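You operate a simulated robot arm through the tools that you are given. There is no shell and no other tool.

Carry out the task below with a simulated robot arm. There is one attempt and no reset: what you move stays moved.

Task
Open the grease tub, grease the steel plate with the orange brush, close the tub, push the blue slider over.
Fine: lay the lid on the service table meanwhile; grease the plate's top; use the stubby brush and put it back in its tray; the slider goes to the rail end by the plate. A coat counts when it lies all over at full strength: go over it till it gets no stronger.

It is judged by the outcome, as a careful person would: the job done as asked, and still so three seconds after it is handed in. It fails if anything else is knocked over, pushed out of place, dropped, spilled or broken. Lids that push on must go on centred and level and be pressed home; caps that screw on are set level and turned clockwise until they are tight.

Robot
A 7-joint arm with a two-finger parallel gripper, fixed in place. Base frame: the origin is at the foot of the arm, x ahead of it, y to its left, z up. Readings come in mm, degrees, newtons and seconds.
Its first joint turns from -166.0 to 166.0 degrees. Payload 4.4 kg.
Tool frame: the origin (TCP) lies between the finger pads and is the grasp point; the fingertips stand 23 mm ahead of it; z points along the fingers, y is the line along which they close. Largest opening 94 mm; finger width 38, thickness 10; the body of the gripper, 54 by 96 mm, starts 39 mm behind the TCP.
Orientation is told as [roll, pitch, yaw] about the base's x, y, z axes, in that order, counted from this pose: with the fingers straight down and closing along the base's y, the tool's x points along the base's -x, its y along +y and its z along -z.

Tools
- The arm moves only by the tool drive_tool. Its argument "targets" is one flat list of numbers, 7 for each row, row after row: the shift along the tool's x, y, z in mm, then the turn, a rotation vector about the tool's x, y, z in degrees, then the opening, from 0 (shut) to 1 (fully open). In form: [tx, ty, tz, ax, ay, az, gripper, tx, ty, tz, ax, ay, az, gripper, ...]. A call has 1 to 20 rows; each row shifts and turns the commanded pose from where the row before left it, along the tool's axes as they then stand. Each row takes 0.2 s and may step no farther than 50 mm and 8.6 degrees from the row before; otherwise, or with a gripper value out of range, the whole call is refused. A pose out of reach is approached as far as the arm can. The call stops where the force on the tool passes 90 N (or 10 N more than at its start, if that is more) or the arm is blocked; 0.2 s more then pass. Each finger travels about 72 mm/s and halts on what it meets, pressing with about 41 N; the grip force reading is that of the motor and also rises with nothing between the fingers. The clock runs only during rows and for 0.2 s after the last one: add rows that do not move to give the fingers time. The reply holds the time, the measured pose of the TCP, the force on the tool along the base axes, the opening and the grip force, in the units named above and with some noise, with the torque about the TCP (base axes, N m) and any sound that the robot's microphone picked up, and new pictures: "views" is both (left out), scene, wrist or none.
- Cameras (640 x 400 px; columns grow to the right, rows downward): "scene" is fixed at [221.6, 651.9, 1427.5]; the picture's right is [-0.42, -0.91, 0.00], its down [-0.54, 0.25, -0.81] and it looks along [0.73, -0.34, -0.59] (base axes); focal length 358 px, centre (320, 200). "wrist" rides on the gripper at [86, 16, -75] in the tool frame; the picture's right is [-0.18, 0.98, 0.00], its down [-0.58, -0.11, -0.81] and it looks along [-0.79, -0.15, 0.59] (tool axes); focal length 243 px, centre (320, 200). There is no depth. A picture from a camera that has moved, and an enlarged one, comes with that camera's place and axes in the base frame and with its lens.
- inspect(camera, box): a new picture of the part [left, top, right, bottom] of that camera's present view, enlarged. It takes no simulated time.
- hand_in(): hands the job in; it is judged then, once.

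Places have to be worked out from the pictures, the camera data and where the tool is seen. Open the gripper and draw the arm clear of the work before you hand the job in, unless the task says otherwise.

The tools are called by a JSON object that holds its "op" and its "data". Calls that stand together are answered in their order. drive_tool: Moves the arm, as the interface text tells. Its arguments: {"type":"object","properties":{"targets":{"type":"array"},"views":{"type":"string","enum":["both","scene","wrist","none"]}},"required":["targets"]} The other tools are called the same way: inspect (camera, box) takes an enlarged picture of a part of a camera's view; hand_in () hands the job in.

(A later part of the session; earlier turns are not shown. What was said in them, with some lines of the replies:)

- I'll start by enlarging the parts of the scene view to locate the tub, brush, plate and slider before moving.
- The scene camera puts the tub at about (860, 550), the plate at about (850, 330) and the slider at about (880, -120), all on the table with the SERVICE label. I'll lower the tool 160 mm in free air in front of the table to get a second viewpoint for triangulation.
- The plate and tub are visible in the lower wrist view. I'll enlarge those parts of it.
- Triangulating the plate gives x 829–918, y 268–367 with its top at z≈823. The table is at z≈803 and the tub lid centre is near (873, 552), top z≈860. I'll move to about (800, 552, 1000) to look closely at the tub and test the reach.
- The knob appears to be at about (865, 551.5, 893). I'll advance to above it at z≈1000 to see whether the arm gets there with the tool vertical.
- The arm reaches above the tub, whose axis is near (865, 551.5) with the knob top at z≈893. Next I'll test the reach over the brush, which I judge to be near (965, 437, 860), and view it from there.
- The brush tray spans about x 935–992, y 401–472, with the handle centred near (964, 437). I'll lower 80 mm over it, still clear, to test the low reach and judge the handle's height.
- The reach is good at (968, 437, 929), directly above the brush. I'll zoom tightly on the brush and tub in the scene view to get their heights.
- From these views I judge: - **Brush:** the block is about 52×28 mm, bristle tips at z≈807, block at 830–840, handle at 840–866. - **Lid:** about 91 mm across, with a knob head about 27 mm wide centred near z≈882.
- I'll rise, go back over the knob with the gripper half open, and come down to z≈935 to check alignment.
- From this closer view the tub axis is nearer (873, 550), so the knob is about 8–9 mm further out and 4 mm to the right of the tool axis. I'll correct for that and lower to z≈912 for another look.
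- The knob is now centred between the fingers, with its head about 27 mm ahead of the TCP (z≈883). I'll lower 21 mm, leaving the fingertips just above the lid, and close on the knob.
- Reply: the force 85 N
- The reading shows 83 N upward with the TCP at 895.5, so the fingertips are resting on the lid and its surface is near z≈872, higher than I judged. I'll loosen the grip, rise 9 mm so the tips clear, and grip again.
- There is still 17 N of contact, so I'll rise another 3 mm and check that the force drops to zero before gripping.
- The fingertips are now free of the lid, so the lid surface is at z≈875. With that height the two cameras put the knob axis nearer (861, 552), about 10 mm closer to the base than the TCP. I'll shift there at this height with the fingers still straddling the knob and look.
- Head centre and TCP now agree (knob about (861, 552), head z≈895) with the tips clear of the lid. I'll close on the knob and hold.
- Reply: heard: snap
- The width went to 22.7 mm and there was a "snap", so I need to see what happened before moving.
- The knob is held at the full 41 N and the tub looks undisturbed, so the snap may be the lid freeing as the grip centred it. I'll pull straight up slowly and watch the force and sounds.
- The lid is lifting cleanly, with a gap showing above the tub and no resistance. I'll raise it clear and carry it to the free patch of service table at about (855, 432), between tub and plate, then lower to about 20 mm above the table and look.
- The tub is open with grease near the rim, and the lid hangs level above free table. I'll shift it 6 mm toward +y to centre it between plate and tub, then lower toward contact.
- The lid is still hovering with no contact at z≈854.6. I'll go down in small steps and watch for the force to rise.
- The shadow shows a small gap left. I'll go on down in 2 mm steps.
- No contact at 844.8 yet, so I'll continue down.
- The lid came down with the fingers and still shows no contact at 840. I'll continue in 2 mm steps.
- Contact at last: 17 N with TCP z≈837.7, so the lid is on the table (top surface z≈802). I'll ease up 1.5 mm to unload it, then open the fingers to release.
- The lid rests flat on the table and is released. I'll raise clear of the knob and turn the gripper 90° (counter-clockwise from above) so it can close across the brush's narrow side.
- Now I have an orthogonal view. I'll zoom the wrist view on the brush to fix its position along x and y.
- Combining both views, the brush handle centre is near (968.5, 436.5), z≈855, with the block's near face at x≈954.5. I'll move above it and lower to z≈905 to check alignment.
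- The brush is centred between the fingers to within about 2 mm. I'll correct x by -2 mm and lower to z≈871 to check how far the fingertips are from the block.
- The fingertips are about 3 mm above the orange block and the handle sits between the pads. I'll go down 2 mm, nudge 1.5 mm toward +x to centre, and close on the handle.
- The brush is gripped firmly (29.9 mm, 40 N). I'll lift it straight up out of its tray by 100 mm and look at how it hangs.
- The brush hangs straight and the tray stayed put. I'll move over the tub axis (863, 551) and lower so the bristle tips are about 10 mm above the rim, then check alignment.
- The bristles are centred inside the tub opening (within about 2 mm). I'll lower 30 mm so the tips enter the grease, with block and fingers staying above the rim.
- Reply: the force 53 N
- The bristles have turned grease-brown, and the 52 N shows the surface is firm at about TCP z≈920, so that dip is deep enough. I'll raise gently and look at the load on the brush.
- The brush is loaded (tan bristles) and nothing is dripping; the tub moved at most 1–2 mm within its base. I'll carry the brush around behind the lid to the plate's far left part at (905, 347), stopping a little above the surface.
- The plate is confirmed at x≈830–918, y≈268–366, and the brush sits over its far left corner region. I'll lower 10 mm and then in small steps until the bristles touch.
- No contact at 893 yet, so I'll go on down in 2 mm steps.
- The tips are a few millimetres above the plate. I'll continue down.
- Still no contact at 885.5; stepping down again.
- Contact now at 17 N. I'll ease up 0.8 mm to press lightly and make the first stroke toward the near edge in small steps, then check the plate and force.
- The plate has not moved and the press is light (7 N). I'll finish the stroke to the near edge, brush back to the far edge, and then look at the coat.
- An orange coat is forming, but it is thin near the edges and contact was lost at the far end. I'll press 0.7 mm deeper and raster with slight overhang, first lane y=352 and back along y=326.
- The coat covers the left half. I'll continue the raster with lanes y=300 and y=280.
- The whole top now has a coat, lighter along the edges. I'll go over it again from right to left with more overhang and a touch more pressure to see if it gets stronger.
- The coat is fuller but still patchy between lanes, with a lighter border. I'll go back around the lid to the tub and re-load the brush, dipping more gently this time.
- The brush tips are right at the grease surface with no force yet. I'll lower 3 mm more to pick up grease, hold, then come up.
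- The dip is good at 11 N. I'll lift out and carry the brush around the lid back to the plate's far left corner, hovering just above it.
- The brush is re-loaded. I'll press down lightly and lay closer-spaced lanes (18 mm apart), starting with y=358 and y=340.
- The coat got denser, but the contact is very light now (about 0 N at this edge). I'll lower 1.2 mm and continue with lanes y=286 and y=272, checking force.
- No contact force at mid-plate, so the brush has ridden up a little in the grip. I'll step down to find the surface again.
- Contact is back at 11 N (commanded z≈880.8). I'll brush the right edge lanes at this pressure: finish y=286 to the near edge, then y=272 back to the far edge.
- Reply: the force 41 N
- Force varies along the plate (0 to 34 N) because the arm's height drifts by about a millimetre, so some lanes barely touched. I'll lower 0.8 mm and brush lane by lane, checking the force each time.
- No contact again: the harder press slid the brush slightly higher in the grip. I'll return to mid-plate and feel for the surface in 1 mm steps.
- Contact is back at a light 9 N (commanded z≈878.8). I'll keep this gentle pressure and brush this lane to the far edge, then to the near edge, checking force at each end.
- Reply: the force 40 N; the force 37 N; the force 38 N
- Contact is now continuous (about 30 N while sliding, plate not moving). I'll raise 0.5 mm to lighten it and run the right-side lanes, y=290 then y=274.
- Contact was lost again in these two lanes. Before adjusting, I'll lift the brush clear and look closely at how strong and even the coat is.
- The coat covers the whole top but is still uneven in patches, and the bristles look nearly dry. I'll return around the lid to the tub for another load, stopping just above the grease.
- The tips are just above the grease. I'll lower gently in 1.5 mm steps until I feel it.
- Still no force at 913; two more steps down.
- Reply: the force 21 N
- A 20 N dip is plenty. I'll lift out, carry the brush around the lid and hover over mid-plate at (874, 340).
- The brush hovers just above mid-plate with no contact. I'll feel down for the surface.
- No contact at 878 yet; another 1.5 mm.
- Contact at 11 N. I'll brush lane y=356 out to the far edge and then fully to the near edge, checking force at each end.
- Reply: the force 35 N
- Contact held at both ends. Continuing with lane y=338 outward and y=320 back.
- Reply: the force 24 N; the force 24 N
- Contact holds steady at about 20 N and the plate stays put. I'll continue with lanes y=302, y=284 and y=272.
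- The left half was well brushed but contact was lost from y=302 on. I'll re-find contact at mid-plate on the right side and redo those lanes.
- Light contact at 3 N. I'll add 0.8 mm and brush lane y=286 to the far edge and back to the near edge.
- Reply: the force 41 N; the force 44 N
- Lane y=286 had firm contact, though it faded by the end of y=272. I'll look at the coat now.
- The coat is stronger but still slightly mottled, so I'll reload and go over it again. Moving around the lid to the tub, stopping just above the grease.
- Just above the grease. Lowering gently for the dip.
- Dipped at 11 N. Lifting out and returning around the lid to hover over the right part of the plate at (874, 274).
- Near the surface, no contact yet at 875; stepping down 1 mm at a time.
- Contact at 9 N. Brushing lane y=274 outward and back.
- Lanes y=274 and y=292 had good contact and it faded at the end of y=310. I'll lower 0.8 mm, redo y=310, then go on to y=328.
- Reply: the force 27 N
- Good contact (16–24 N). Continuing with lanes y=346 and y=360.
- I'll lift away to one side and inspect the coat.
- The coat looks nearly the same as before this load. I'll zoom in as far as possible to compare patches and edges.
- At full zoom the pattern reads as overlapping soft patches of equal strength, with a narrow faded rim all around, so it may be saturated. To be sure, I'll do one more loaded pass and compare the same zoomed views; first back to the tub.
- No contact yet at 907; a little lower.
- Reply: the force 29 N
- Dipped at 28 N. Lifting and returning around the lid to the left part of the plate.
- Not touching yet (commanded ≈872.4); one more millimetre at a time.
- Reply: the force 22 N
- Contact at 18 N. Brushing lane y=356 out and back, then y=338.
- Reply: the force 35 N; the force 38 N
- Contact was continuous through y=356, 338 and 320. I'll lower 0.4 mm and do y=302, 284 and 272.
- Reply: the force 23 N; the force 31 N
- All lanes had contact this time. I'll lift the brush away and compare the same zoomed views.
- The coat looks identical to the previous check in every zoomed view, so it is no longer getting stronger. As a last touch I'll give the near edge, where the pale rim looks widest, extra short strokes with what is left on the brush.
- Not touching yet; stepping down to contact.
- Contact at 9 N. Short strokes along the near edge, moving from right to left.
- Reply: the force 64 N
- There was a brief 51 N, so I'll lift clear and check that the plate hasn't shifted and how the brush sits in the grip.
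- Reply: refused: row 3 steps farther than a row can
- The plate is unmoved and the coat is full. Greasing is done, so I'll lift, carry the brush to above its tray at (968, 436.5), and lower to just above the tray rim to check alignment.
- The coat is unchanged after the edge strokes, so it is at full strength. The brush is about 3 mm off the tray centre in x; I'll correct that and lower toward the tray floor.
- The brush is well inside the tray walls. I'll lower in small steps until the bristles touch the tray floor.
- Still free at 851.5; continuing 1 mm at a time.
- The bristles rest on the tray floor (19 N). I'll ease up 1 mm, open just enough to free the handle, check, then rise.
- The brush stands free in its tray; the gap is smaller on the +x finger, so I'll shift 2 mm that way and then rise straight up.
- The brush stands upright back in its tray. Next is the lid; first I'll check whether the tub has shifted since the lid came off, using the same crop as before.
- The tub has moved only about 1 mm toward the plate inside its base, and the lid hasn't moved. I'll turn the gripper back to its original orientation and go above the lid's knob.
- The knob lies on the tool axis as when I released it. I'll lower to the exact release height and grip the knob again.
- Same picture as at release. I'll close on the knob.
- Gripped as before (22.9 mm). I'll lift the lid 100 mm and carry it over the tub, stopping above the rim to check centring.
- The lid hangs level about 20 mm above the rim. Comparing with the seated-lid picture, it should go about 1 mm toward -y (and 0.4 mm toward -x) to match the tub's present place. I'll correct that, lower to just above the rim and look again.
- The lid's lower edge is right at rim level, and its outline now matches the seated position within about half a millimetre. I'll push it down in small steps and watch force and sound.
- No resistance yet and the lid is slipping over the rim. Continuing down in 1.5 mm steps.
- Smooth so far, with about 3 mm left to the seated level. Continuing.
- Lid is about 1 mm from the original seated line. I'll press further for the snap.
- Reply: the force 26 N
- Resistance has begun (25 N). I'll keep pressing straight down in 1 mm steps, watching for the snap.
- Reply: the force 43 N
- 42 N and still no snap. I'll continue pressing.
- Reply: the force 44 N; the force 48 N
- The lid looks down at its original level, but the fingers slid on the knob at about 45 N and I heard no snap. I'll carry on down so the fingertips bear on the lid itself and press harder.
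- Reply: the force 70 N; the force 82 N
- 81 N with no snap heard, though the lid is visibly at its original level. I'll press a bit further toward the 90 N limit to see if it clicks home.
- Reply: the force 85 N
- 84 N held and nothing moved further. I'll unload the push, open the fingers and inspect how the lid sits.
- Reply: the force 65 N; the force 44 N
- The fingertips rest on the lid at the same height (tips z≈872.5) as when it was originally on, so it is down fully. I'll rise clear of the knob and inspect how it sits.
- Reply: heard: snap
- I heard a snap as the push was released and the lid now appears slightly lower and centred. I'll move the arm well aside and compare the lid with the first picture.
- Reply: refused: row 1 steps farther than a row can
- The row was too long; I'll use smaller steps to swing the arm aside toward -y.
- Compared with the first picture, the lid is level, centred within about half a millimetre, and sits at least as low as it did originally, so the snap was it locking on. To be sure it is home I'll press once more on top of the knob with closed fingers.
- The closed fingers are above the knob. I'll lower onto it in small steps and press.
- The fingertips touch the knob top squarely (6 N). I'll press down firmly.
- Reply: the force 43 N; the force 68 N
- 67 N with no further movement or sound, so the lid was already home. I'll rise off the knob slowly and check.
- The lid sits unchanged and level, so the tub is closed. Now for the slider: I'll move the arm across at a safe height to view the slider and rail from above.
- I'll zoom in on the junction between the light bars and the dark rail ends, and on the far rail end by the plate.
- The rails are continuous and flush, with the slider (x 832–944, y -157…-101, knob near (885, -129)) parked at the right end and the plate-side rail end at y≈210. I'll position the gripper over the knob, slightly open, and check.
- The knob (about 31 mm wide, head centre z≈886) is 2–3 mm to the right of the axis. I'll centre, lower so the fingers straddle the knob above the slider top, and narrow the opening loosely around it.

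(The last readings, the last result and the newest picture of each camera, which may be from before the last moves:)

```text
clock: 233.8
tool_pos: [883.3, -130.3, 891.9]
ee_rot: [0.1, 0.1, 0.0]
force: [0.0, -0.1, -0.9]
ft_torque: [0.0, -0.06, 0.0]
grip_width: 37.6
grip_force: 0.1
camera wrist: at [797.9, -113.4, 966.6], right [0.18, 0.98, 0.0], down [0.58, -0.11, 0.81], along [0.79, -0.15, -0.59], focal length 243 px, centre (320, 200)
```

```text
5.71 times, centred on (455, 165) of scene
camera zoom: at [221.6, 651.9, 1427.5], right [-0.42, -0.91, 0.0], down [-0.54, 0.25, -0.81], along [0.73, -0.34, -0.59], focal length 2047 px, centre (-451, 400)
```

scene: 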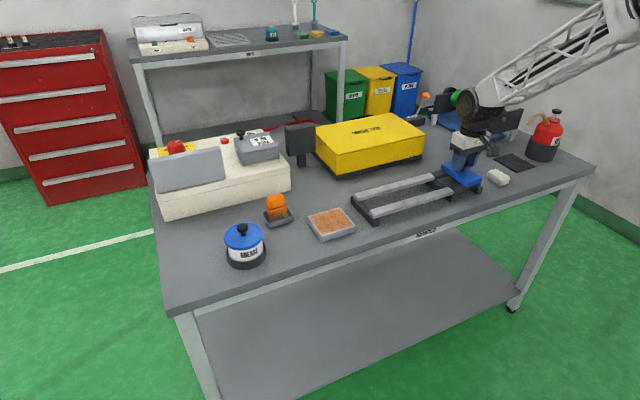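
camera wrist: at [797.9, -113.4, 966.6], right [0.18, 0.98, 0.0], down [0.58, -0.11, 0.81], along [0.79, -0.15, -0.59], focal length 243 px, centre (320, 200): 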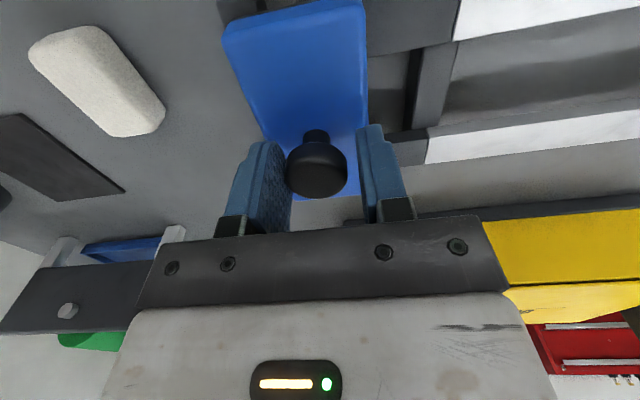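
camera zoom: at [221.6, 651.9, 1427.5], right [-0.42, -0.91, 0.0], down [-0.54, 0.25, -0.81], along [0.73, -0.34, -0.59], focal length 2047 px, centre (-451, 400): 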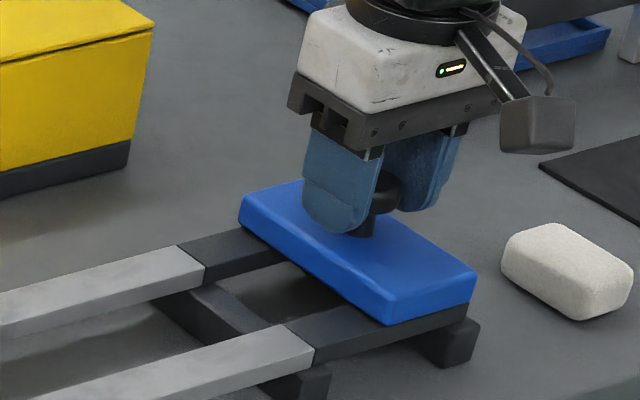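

The fingers straddle the knob without touching the slider. I'll push toward +y, first 40 mm, and check force and motion.

{"op": "drive_tool", "data": {"targets": [0, 5, 0, 0, 0, 0, 0.4, 0, 10, 0, 0, 0, 0, 0.4, 0, 12, 0, 0, 0, 0, 0.4, 0, 13, 0, 0, 0, 0, 0.4], "views": "both"}}

{"op": "inspect", "data": {"camera": "scene", "box": [400, 130, 490, 210]}}

```text
clock: 234.8
tool_pos: [884.3, -91.4, 890.3]
ee_rot: [0.0, 0.0, 0.0]
force: [-3.1, -6.0, 1.1]
ft_torque: [-0.1, 0.04, -0.03]
grip_width: 40.3
grip_force: 2.9
camera wrist: at [799.1, -73.7, 965.8], right [0.18, 0.98, 0.0], down [0.58, -0.11, 0.81], along [0.79, -0.15, -0.59], focal length 243 px, centre (320, 200)
```

scene: 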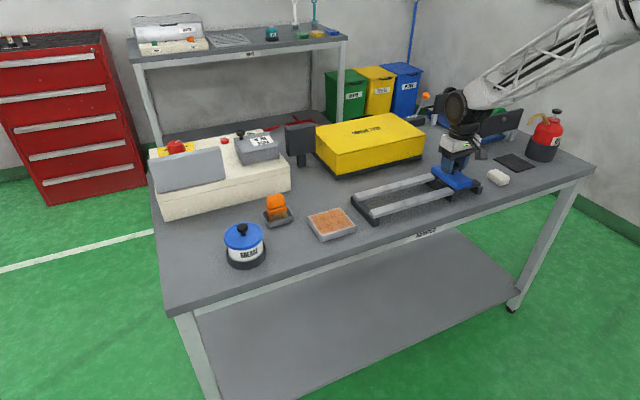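
wrist: 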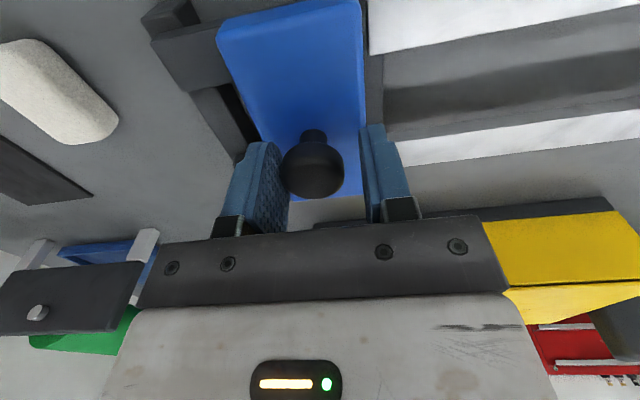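

```text
5.00 times, centred on (445, 170) of scene
camera zoom: at [221.6, 651.9, 1427.5], right [-0.42, -0.91, 0.0], down [-0.54, 0.25, -0.81], along [0.73, -0.34, -0.59], focal length 1791 px, centre (-305, 350)
```

zoom: 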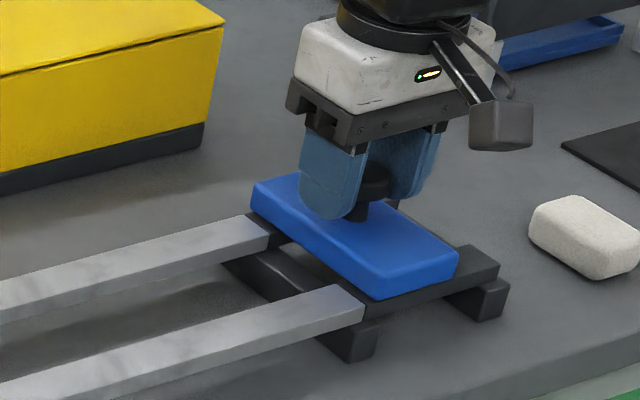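

The slider glides with about 6 N resistance and stays square on the rails. I'll continue 150 mm.

{"op": "drive_tool", "data": {"targets": [0, 15, 0, 0, 0, 0, 0.4, 0, 15, 0, 0, 0, 0, 0.4, 0, 15, 0, 0, 0, 0, 0.4, 0, 15, 0, 0, 0, 0, 0.4, 0, 15, 0, 0, 0, 0, 0.4, 0, 15, 0, 0, 0, 0, 0.4, 0, 15, 0, 0, 0, 0, 0.4, 0, 15, 0, 0, 0, 0, 0.4, 0, 15, 0, 0, 0, 0, 0.4, 0, 15, 0, 0, 0, 0, 0.4], "views": "both"}}

{"op": "inspect", "data": {"camera": "scene", "box": [350, 150, 460, 230]}}

```text
clock: 237.0
tool_pos: [885.1, 58.6, 893.8]
ee_rot: [0.0, -0.1, 0.0]
force: [-1.1, -5.8, -0.7]
ft_torque: [-0.04, 0.03, -0.06]
grip_width: 40.0
grip_force: 2.8
camera wrist: at [798.4, 75.5, 968.5], right [0.18, 0.98, 0.0], down [0.58, -0.11, 0.81], along [0.79, -0.15, -0.59], focal length 243 px, centre (320, 200)
```

scene: 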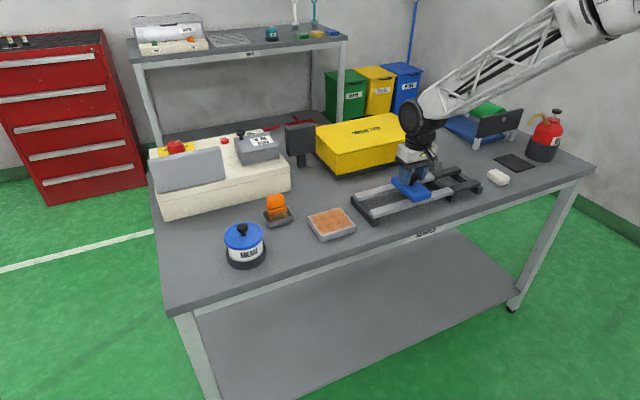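
wrist: 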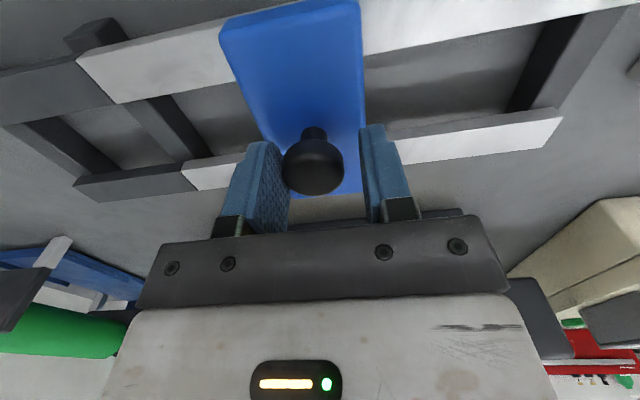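

```text
5.00 times, centred on (405, 190) of scene
camera zoom: at [221.6, 651.9, 1427.5], right [-0.42, -0.91, 0.0], down [-0.54, 0.25, -0.81], along [0.73, -0.34, -0.59], focal length 1791 px, centre (-105, 250)
```

zoom: 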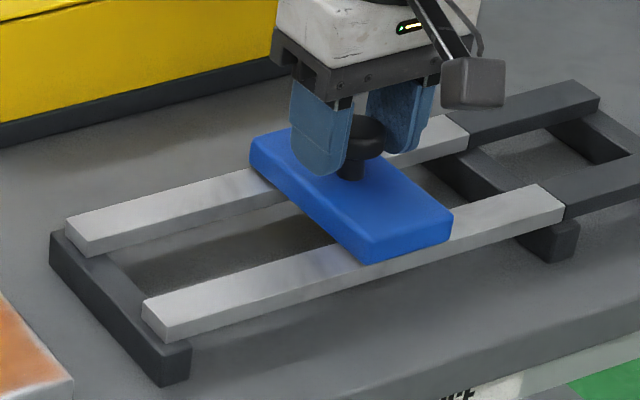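

Halfway along and square on the rails. Another 85 mm, then I'll check closely near the end.

{"op": "drive_tool", "data": {"targets": [0, 15, 0, 0, 0, 0, 0.4, 0, 15, 0, 0, 0, 0, 0.4, 0, 15, 0, 0, 0, 0, 0.4, 0, 15, 0, 0, 0, 0, 0.4, 0, 15, 0, 0, 0, 0, 0.4, 0, 10, 0, 0, 0, 0, 0.4], "views": "both"}}

{"op": "inspect", "data": {"camera": "scene", "box": [340, 160, 430, 230]}}

{"op": "inspect", "data": {"camera": "wrist", "box": [220, 0, 460, 200]}}

```text
clock: 238.4
tool_pos: [884.8, 144.4, 891.7]
ee_rot: [0.0, 0.0, 0.0]
force: [0.8, -5.9, 1.7]
ft_torque: [-0.13, -0.02, -0.03]
grip_width: 40.0
grip_force: 2.5
camera wrist: at [798.2, 161.5, 967.1], right [0.18, 0.98, 0.0], down [0.58, -0.11, 0.81], along [0.79, -0.15, -0.59], focal length 243 px, centre (320, 200)
```

scene: 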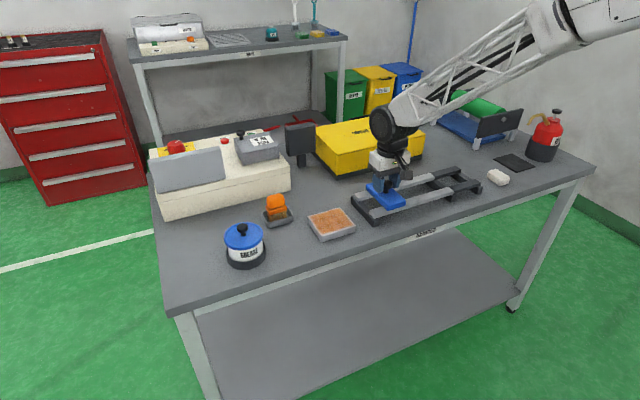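
wrist: 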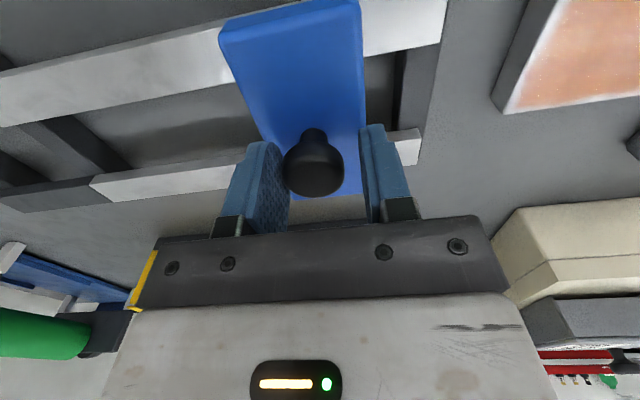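

```text
5.71 times, centred on (385, 195) of scene
camera zoom: at [221.6, 651.9, 1427.5], right [-0.42, -0.91, 0.0], down [-0.54, 0.25, -0.81], along [0.73, -0.34, -0.59], focal length 2047 px, centre (-51, 229)
```

zoom: 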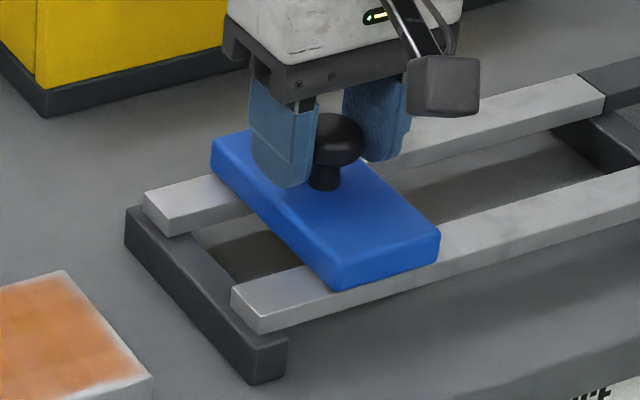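

```text
2.00 times, centred on (340, 100) of wrist
camera zoom: at [798.2, 161.5, 967.1], right [0.18, 0.98, 0.0], down [0.58, -0.11, 0.81], along [0.79, -0.15, -0.59], focal length 485 px, centre (280, 400)
```

zoom: 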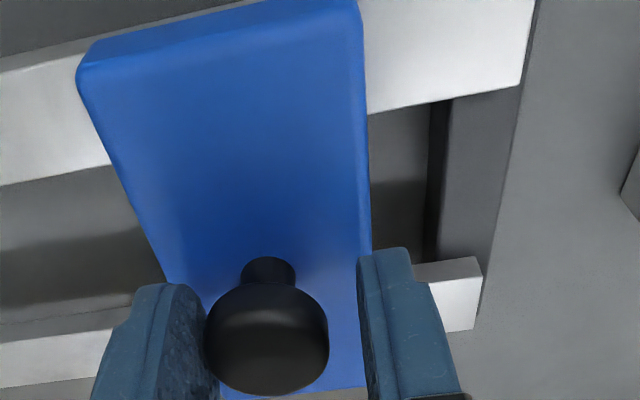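

About 45 mm of rail remains beyond the slider's leading edge. I'll push 30 mm more, slower, watching the force for an end stop.

{"op": "drive_tool", "data": {"targets": [0, 8, 0, 0, 0, 0, 0.4, 0, 8, 0, 0, 0, 0, 0.4, 0, 7, 0, 0, 0, 0, 0.4, 0, 7, 0, 0, 0, 0, 0.4], "views": "both"}}

{"op": "inspect", "data": {"camera": "scene", "box": [340, 160, 430, 230]}}

{"op": "inspect", "data": {"camera": "wrist", "box": [220, 0, 460, 200]}}

```text
clock: 239.4
tool_pos: [886.2, 173.4, 892.2]
ee_rot: [0.0, -0.1, 0.1]
force: [-1.1, -5.7, 0.2]
ft_torque: [-0.07, 0.06, -0.06]
grip_width: 39.9
grip_force: 2.8
camera wrist: at [799.5, 191.2, 966.4], right [0.18, 0.98, 0.0], down [0.58, -0.11, 0.81], along [0.79, -0.15, -0.59], focal length 243 px, centre (320, 200)
```

scene: 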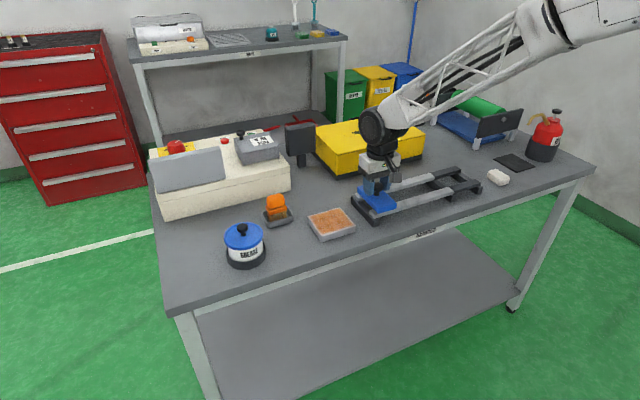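
wrist: 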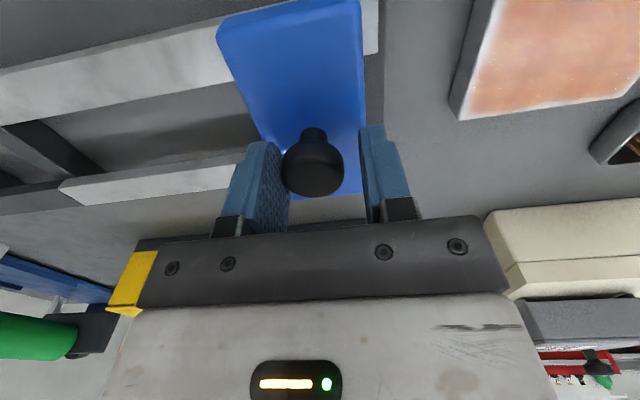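

```text
5.71 times, centred on (385, 195) of scene
camera zoom: at [221.6, 651.9, 1427.5], right [-0.42, -0.91, 0.0], down [-0.54, 0.25, -0.81], along [0.73, -0.34, -0.59], focal length 2047 px, centre (-51, 229)
```

zoom: 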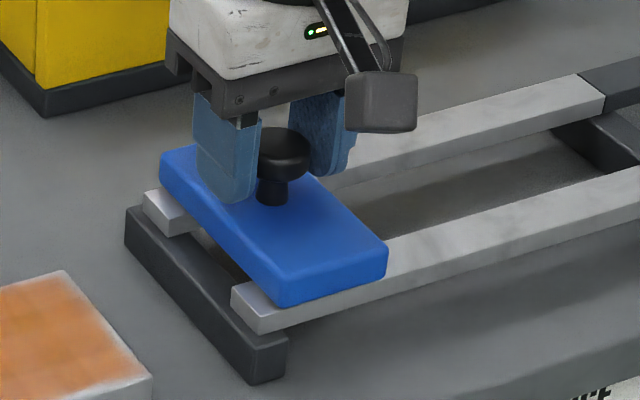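

```text
2.00 times, centred on (340, 100) of wrist
camera zoom: at [799.5, 191.2, 966.4], right [0.18, 0.98, 0.0], down [0.58, -0.11, 0.81], along [0.79, -0.15, -0.59], focal length 485 px, centre (280, 400)
```

zoom: 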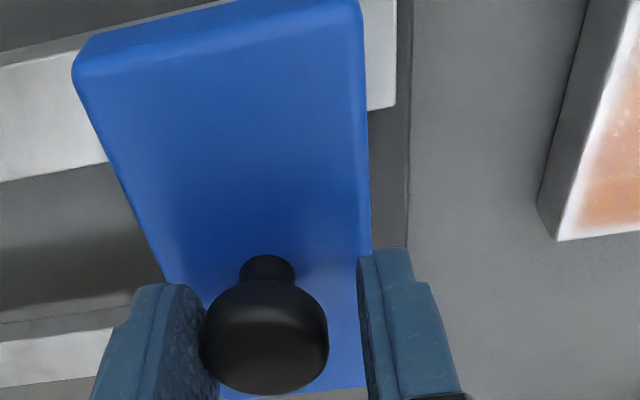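

About 10–13 mm remain to the rail end. I'll go 6 mm, then in 2 mm steps with force checks.

{"op": "drive_tool", "data": {"targets": [0, 3, 0, 0, 0, 0, 0.4, 0, 3, 0, 0, 0, 0, 0.4], "views": "none"}}

{"op": "inspect", "data": {"camera": "scene", "box": [350, 180, 410, 230]}}

{"op": "inspect", "data": {"camera": "wrist", "box": [280, 0, 440, 140]}}

```text
clock: 240.0
tool_pos: [885.1, 179.3, 892.6]
ee_rot: [0.0, 0.0, 0.1]
force: [1.2, -5.4, -2.7]
ft_torque: [-0.01, -0.05, 0.04]
grip_width: 40.2
grip_force: 2.6
```

```text
8.00 times, centred on (380, 205) of scene
camera zoom: at [221.6, 651.9, 1427.5], right [-0.42, -0.91, 0.0], down [-0.54, 0.25, -0.81], along [0.73, -0.34, -0.59], focal length 2865 px, centre (-160, 160)
```

zoom: 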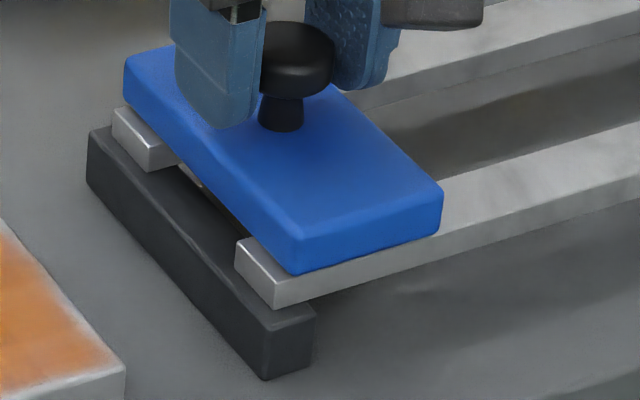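

```text
2.86 times, centred on (360, 70) of wrist
camera zoom: at [798.9, 196.2, 966.9], right [0.18, 0.98, 0.0], down [0.58, -0.11, 0.81], along [0.79, -0.15, -0.59], focal length 693 px, centre (206, 571)
```

zoom: 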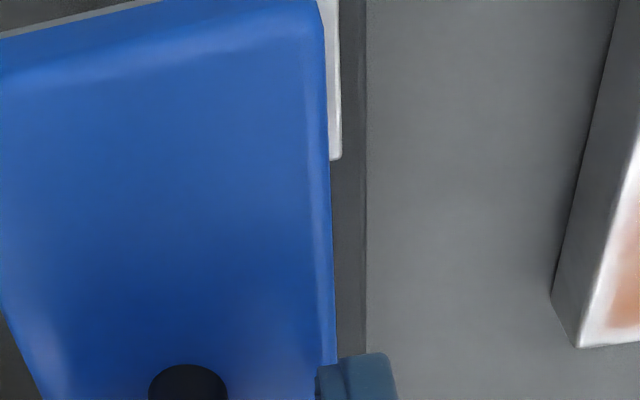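

Roughly 4–8 mm left. Two careful 2 mm steps with a force check.

{"op": "drive_tool", "data": {"targets": [0, 2, 0, 0, 0, 0, 0.4, 0, 2, 0, 0, 0, 0, 0.4], "views": "none"}}

{"op": "inspect", "data": {"camera": "scene", "box": [350, 180, 410, 230]}}

{"op": "inspect", "data": {"camera": "wrist", "box": [280, 0, 440, 140]}}

```text
clock: 240.6
tool_pos: [885.7, 181.4, 892.6]
ee_rot: [0.0, 0.2, 0.0]
force: [-3.9, -12.1, -2.1]
ft_torque: [-0.14, 0.05, -0.08]
grip_width: 42.5
grip_force: 5.5
```

```text
8.00 times, centred on (380, 205) of scene
camera zoom: at [221.6, 651.9, 1427.5], right [-0.42, -0.91, 0.0], down [-0.54, 0.25, -0.81], along [0.73, -0.34, -0.59], focal length 2865 px, centre (-160, 160)
```

zoom: 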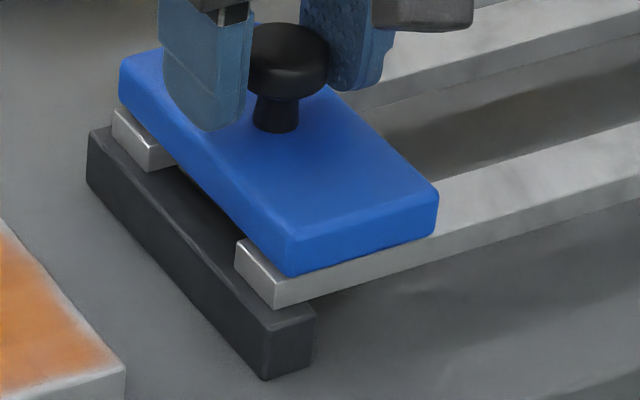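

```text
2.86 times, centred on (360, 70) of wrist
camera zoom: at [799.1, 199.5, 967.1], right [0.18, 0.98, 0.0], down [0.58, -0.11, 0.81], along [0.79, -0.15, -0.59], focal length 693 px, centre (206, 571)
```

zoom: 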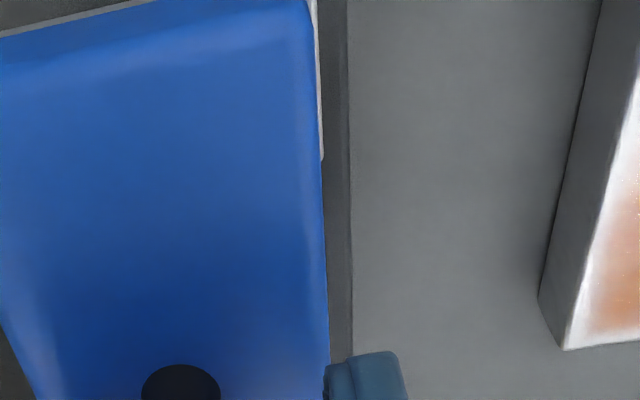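

The force doubled to 12 N and the slider moved little, which suggests an end stop. I'll push another 3 mm to confirm.

{"op": "drive_tool", "data": {"targets": [0, 1.5, 0, 0, 0, 0, 0.4, 0, 1.5, 0, 0, 0, 0, 0.4, 0, 0, 0, 0, 0, 0, 0.4], "views": "none"}}

{"op": "inspect", "data": {"camera": "scene", "box": [350, 180, 410, 230]}}

```text
clock: 241.4
tool_pos: [885.6, 185.7, 893.0]
ee_rot: [0.1, 0.1, -0.1]
force: [-7.4, -22.9, -2.9]
ft_torque: [-0.28, 0.18, -0.23]
grip_width: 47.8
grip_force: 12.1
```

```text
8.00 times, centred on (380, 205) of scene
camera zoom: at [221.6, 651.9, 1427.5], right [-0.42, -0.91, 0.0], down [-0.54, 0.25, -0.81], along [0.73, -0.34, -0.59], focal length 2865 px, centre (-160, 160)
```

zoom: 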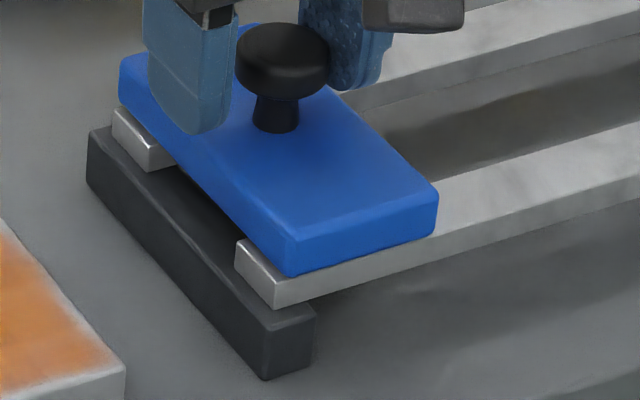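

The slider didn't move any further (23 N), so it is against the stop at the plate end. I'll open the fingers, re-centre around the knob and rise clear.

{"op": "drive_tool", "data": {"targets": [0, 0, 0, 0, 0, 0, 0.6, 0, -3, 0, 0, 0, 0, 0.7, 0, -3, 0, 0, 0, 0, 0.7, 0, 0, -10, 0, 0, 0, 0.7, 0, 0, -25, 0, 0, 0, 0.7, 0, 0, -40, 0, 0, 0, 0.7, 0, 0, -40, 0, 0, 0, 0.7, 0, 0, 0, 0, 0, 0, 0.7], "views": "both"}}

{"op": "inspect", "data": {"camera": "scene", "box": [340, 160, 430, 230]}}

```text
clock: 243.2
tool_pos: [884.9, 179.9, 1010.7]
ee_rot: [0.0, 0.1, 0.0]
force: [1.2, -0.3, 0.3]
ft_torque: [0.01, -0.01, -0.01]
grip_width: 65.8
grip_force: 0.1
camera wrist: at [798.3, 195.7, 1085.7], right [0.18, 0.98, 0.0], down [0.58, -0.11, 0.81], along [0.79, -0.15, -0.59], focal length 243 px, centre (320, 200)
```

scene: 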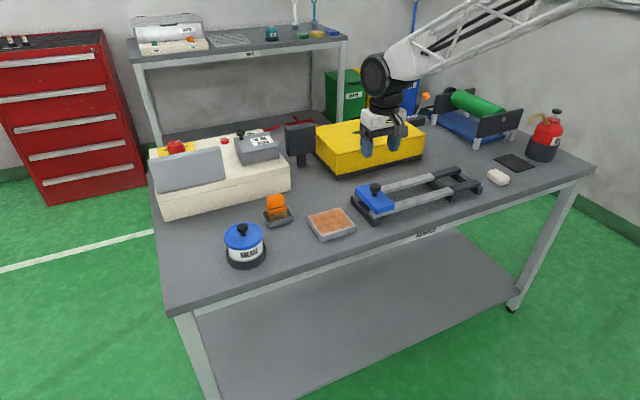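
wrist: 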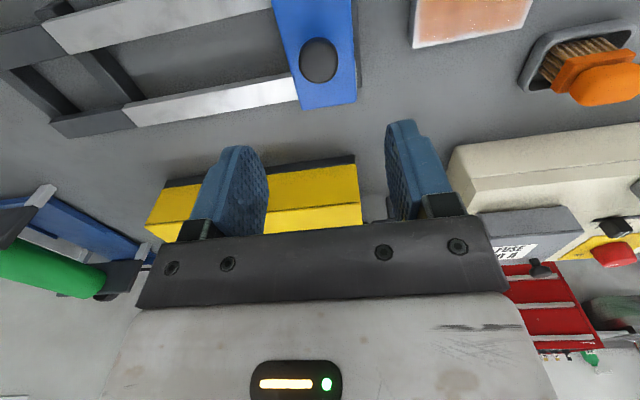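

```text
5.71 times, centred on (385, 195) of scene
camera zoom: at [221.6, 651.9, 1427.5], right [-0.42, -0.91, 0.0], down [-0.54, 0.25, -0.81], along [0.73, -0.34, -0.59], focal length 2047 px, centre (-51, 229)
```

zoom: 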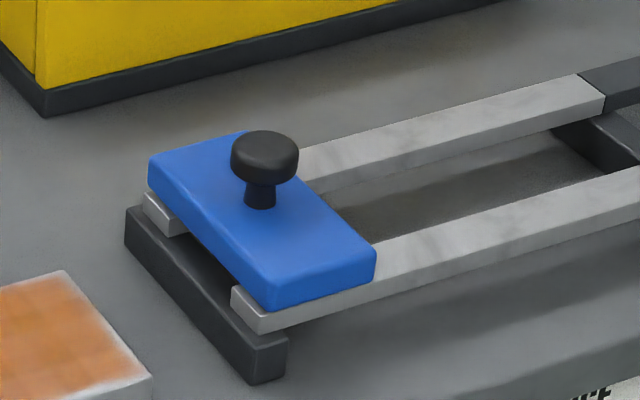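

The slider rests at the plate-side end of the rail. I'll draw the arm back and up in front of the table, and take a last look over the plate coat, tub, brush and slider.

{"op": "drive_tool", "data": {"targets": [35, 30, 0, 0, 0, 0, 0.7, 35, 30, 0, 0, 0, 0, 0.7, 30, 30, 0, 0, 0, 0, 0.7, 0, 40, 0, 0, 0, 0, 0.7, 0, 0, 30, 0, 0, 0, 0.7, 0, 0, 0, 0, 0, 0, 0.7], "views": "both"}}

{"op": "inspect", "data": {"camera": "wrist", "box": [230, 40, 410, 180]}}

{"op": "inspect", "data": {"camera": "scene", "box": [300, 200, 364, 245]}}

```text
clock: 244.6
tool_pos: [782.5, 312.1, 978.1]
ee_rot: [0.0, 0.0, 0.0]
force: [-0.2, -0.6, 0.0]
ft_torque: [0.0, -0.03, -0.01]
grip_width: 65.6
grip_force: 0.1
camera wrist: at [696.9, 328.5, 1053.2], right [0.18, 0.98, 0.0], down [0.58, -0.11, 0.81], along [0.79, -0.15, -0.59], focal length 243 px, centre (320, 200)
```

scene: 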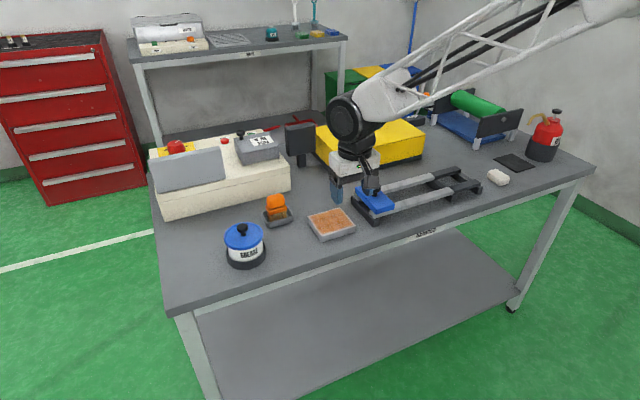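
wrist: 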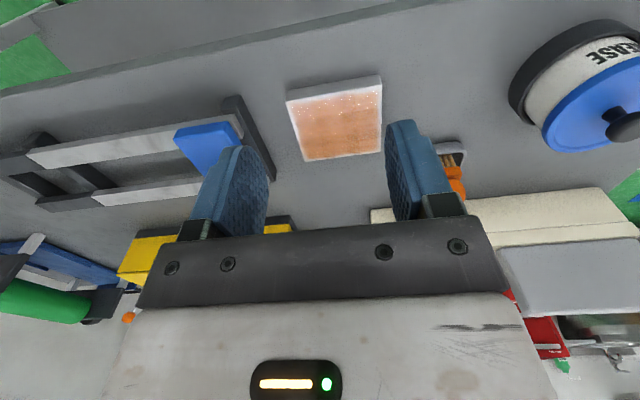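

```text
2.86 times, centred on (320, 110) of wrist
camera zoom: at [696.9, 328.5, 1053.2], right [0.18, 0.98, 0.0], down [0.58, -0.11, 0.81], along [0.79, -0.15, -0.59], focal length 693 px, centre (320, 457)
```

zoom: 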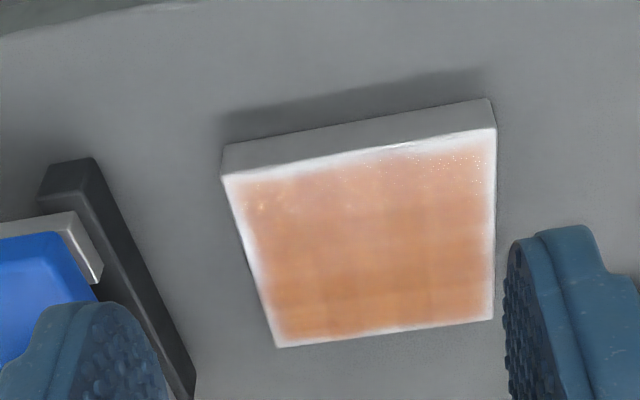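

```text
8.89 times, centred on (332, 222) of scene
camera zoom: at [221.6, 651.9, 1427.5], right [-0.42, -0.91, 0.0], down [-0.54, 0.25, -0.81], along [0.73, -0.34, -0.59], focal length 3184 px, centre (213, 0)
```

zoom: 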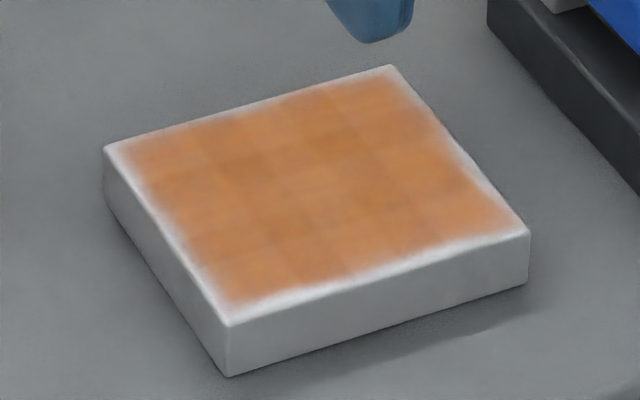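

Everything looks right: even coat, slider at the plate end. I'll retreat the open gripper further from the work and take a final look at the tub and brush.

{"op": "drive_tool", "data": {"targets": [30, 0, -35, 0, 0, 0, 0.9, 35, 0, -35, 0, 0, 0, 1, 35, 0, -35, 0, 0, 0, 1, 35, 0, -35, 0, 0, 0, 1, 0, 0, 0, 0, 0, 0, 1, 0, 0, 0, 0, 0, 0, 1], "views": "both"}}

{"op": "inspect", "data": {"camera": "scene", "box": [210, 180, 310, 270]}}

{"op": "inspect", "data": {"camera": "scene", "box": [300, 130, 600, 250]}}

```text
clock: 246.0
tool_pos: [645.6, 307.4, 1117.1]
ee_rot: [0.0, 0.0, 0.0]
force: [0.1, -0.1, -0.9]
ft_torque: [-0.03, -0.02, -0.03]
grip_width: 93.8
grip_force: 0.1
camera wrist: at [559.7, 324.5, 1191.5], right [0.18, 0.98, 0.0], down [0.58, -0.11, 0.81], along [0.79, -0.15, -0.59], focal length 243 px, centre (320, 200)
```

scene: 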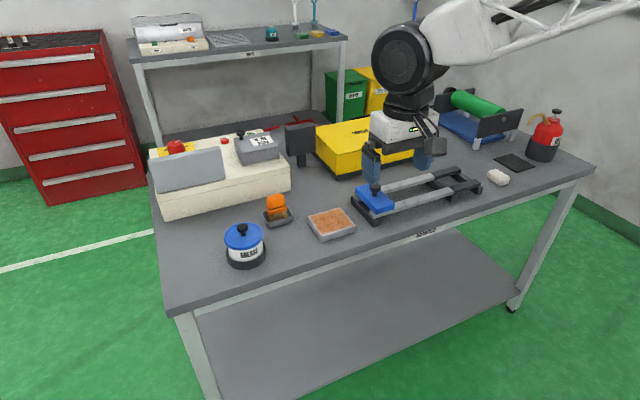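
wrist: 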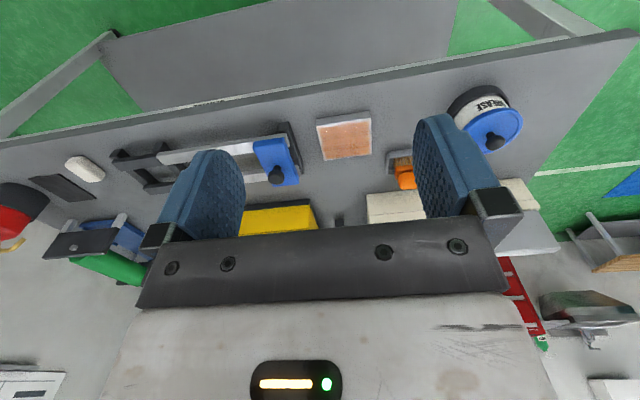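

```text
4.44 times, centred on (260, 225) of scene
camera zoom: at [221.6, 651.9, 1427.5], right [-0.42, -0.91, 0.0], down [-0.54, 0.25, -0.81], along [0.73, -0.34, -0.59], focal length 1592 px, centre (587, 89)
```

zoom: 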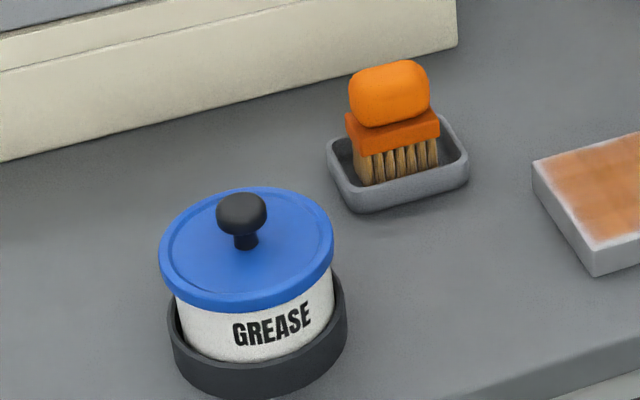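

```text
2.13 times, centred on (450, 190) of scene
camera zoom: at [221.6, 651.9, 1427.5], right [-0.42, -0.91, 0.0], down [-0.54, 0.25, -0.81], along [0.73, -0.34, -0.59], focal length 764 px, centre (43, 221)
```

zoom: 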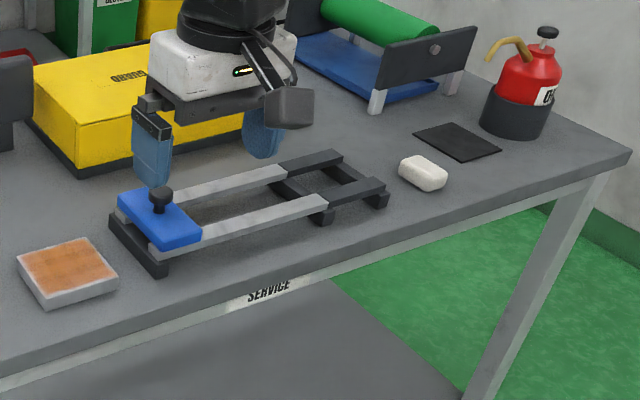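

The tub is closed level, the brush stands in its tray, and the plate is evenly greased. The slider is at the plate end of the rail, and the open gripper is drawn clear of the work. Nothing else has been disturbed, so I'm handing the job in.

{"op": "hand_in", "data": {}}

```text
The job is handed in.
```

I've handed the job in with every step done: the tub was opened and closed again, the plate greased, the brush put back and the slider pushed over. I haven't been told how it was judged.

- **Grease tub:** The lid lay on the service table meanwhile and is now back on, level and centred. It snapped on just after I eased off the 84 N press. A second press of 67 N on the knob moved nothing further.
- **Steel plate:** The top is coated all over. I loaded the brush five times and went over the plate until close-ups showed no change between passes. A narrow pale rim stays along the edges; extra strokes along the near one, where it looked widest, didn't change it.
- **Brush:** The stubby orange brush stands upright in its tray.
- **Slider:** It is against the stop at the plate end. The stop leaves a few millimetres of rail beyond it, about the same as at its starting end.

The tub moved about 1 mm within its base during the dips. I saw nothing else moved, spilled or knocked over. The gripper is open and drawn clear of the work.
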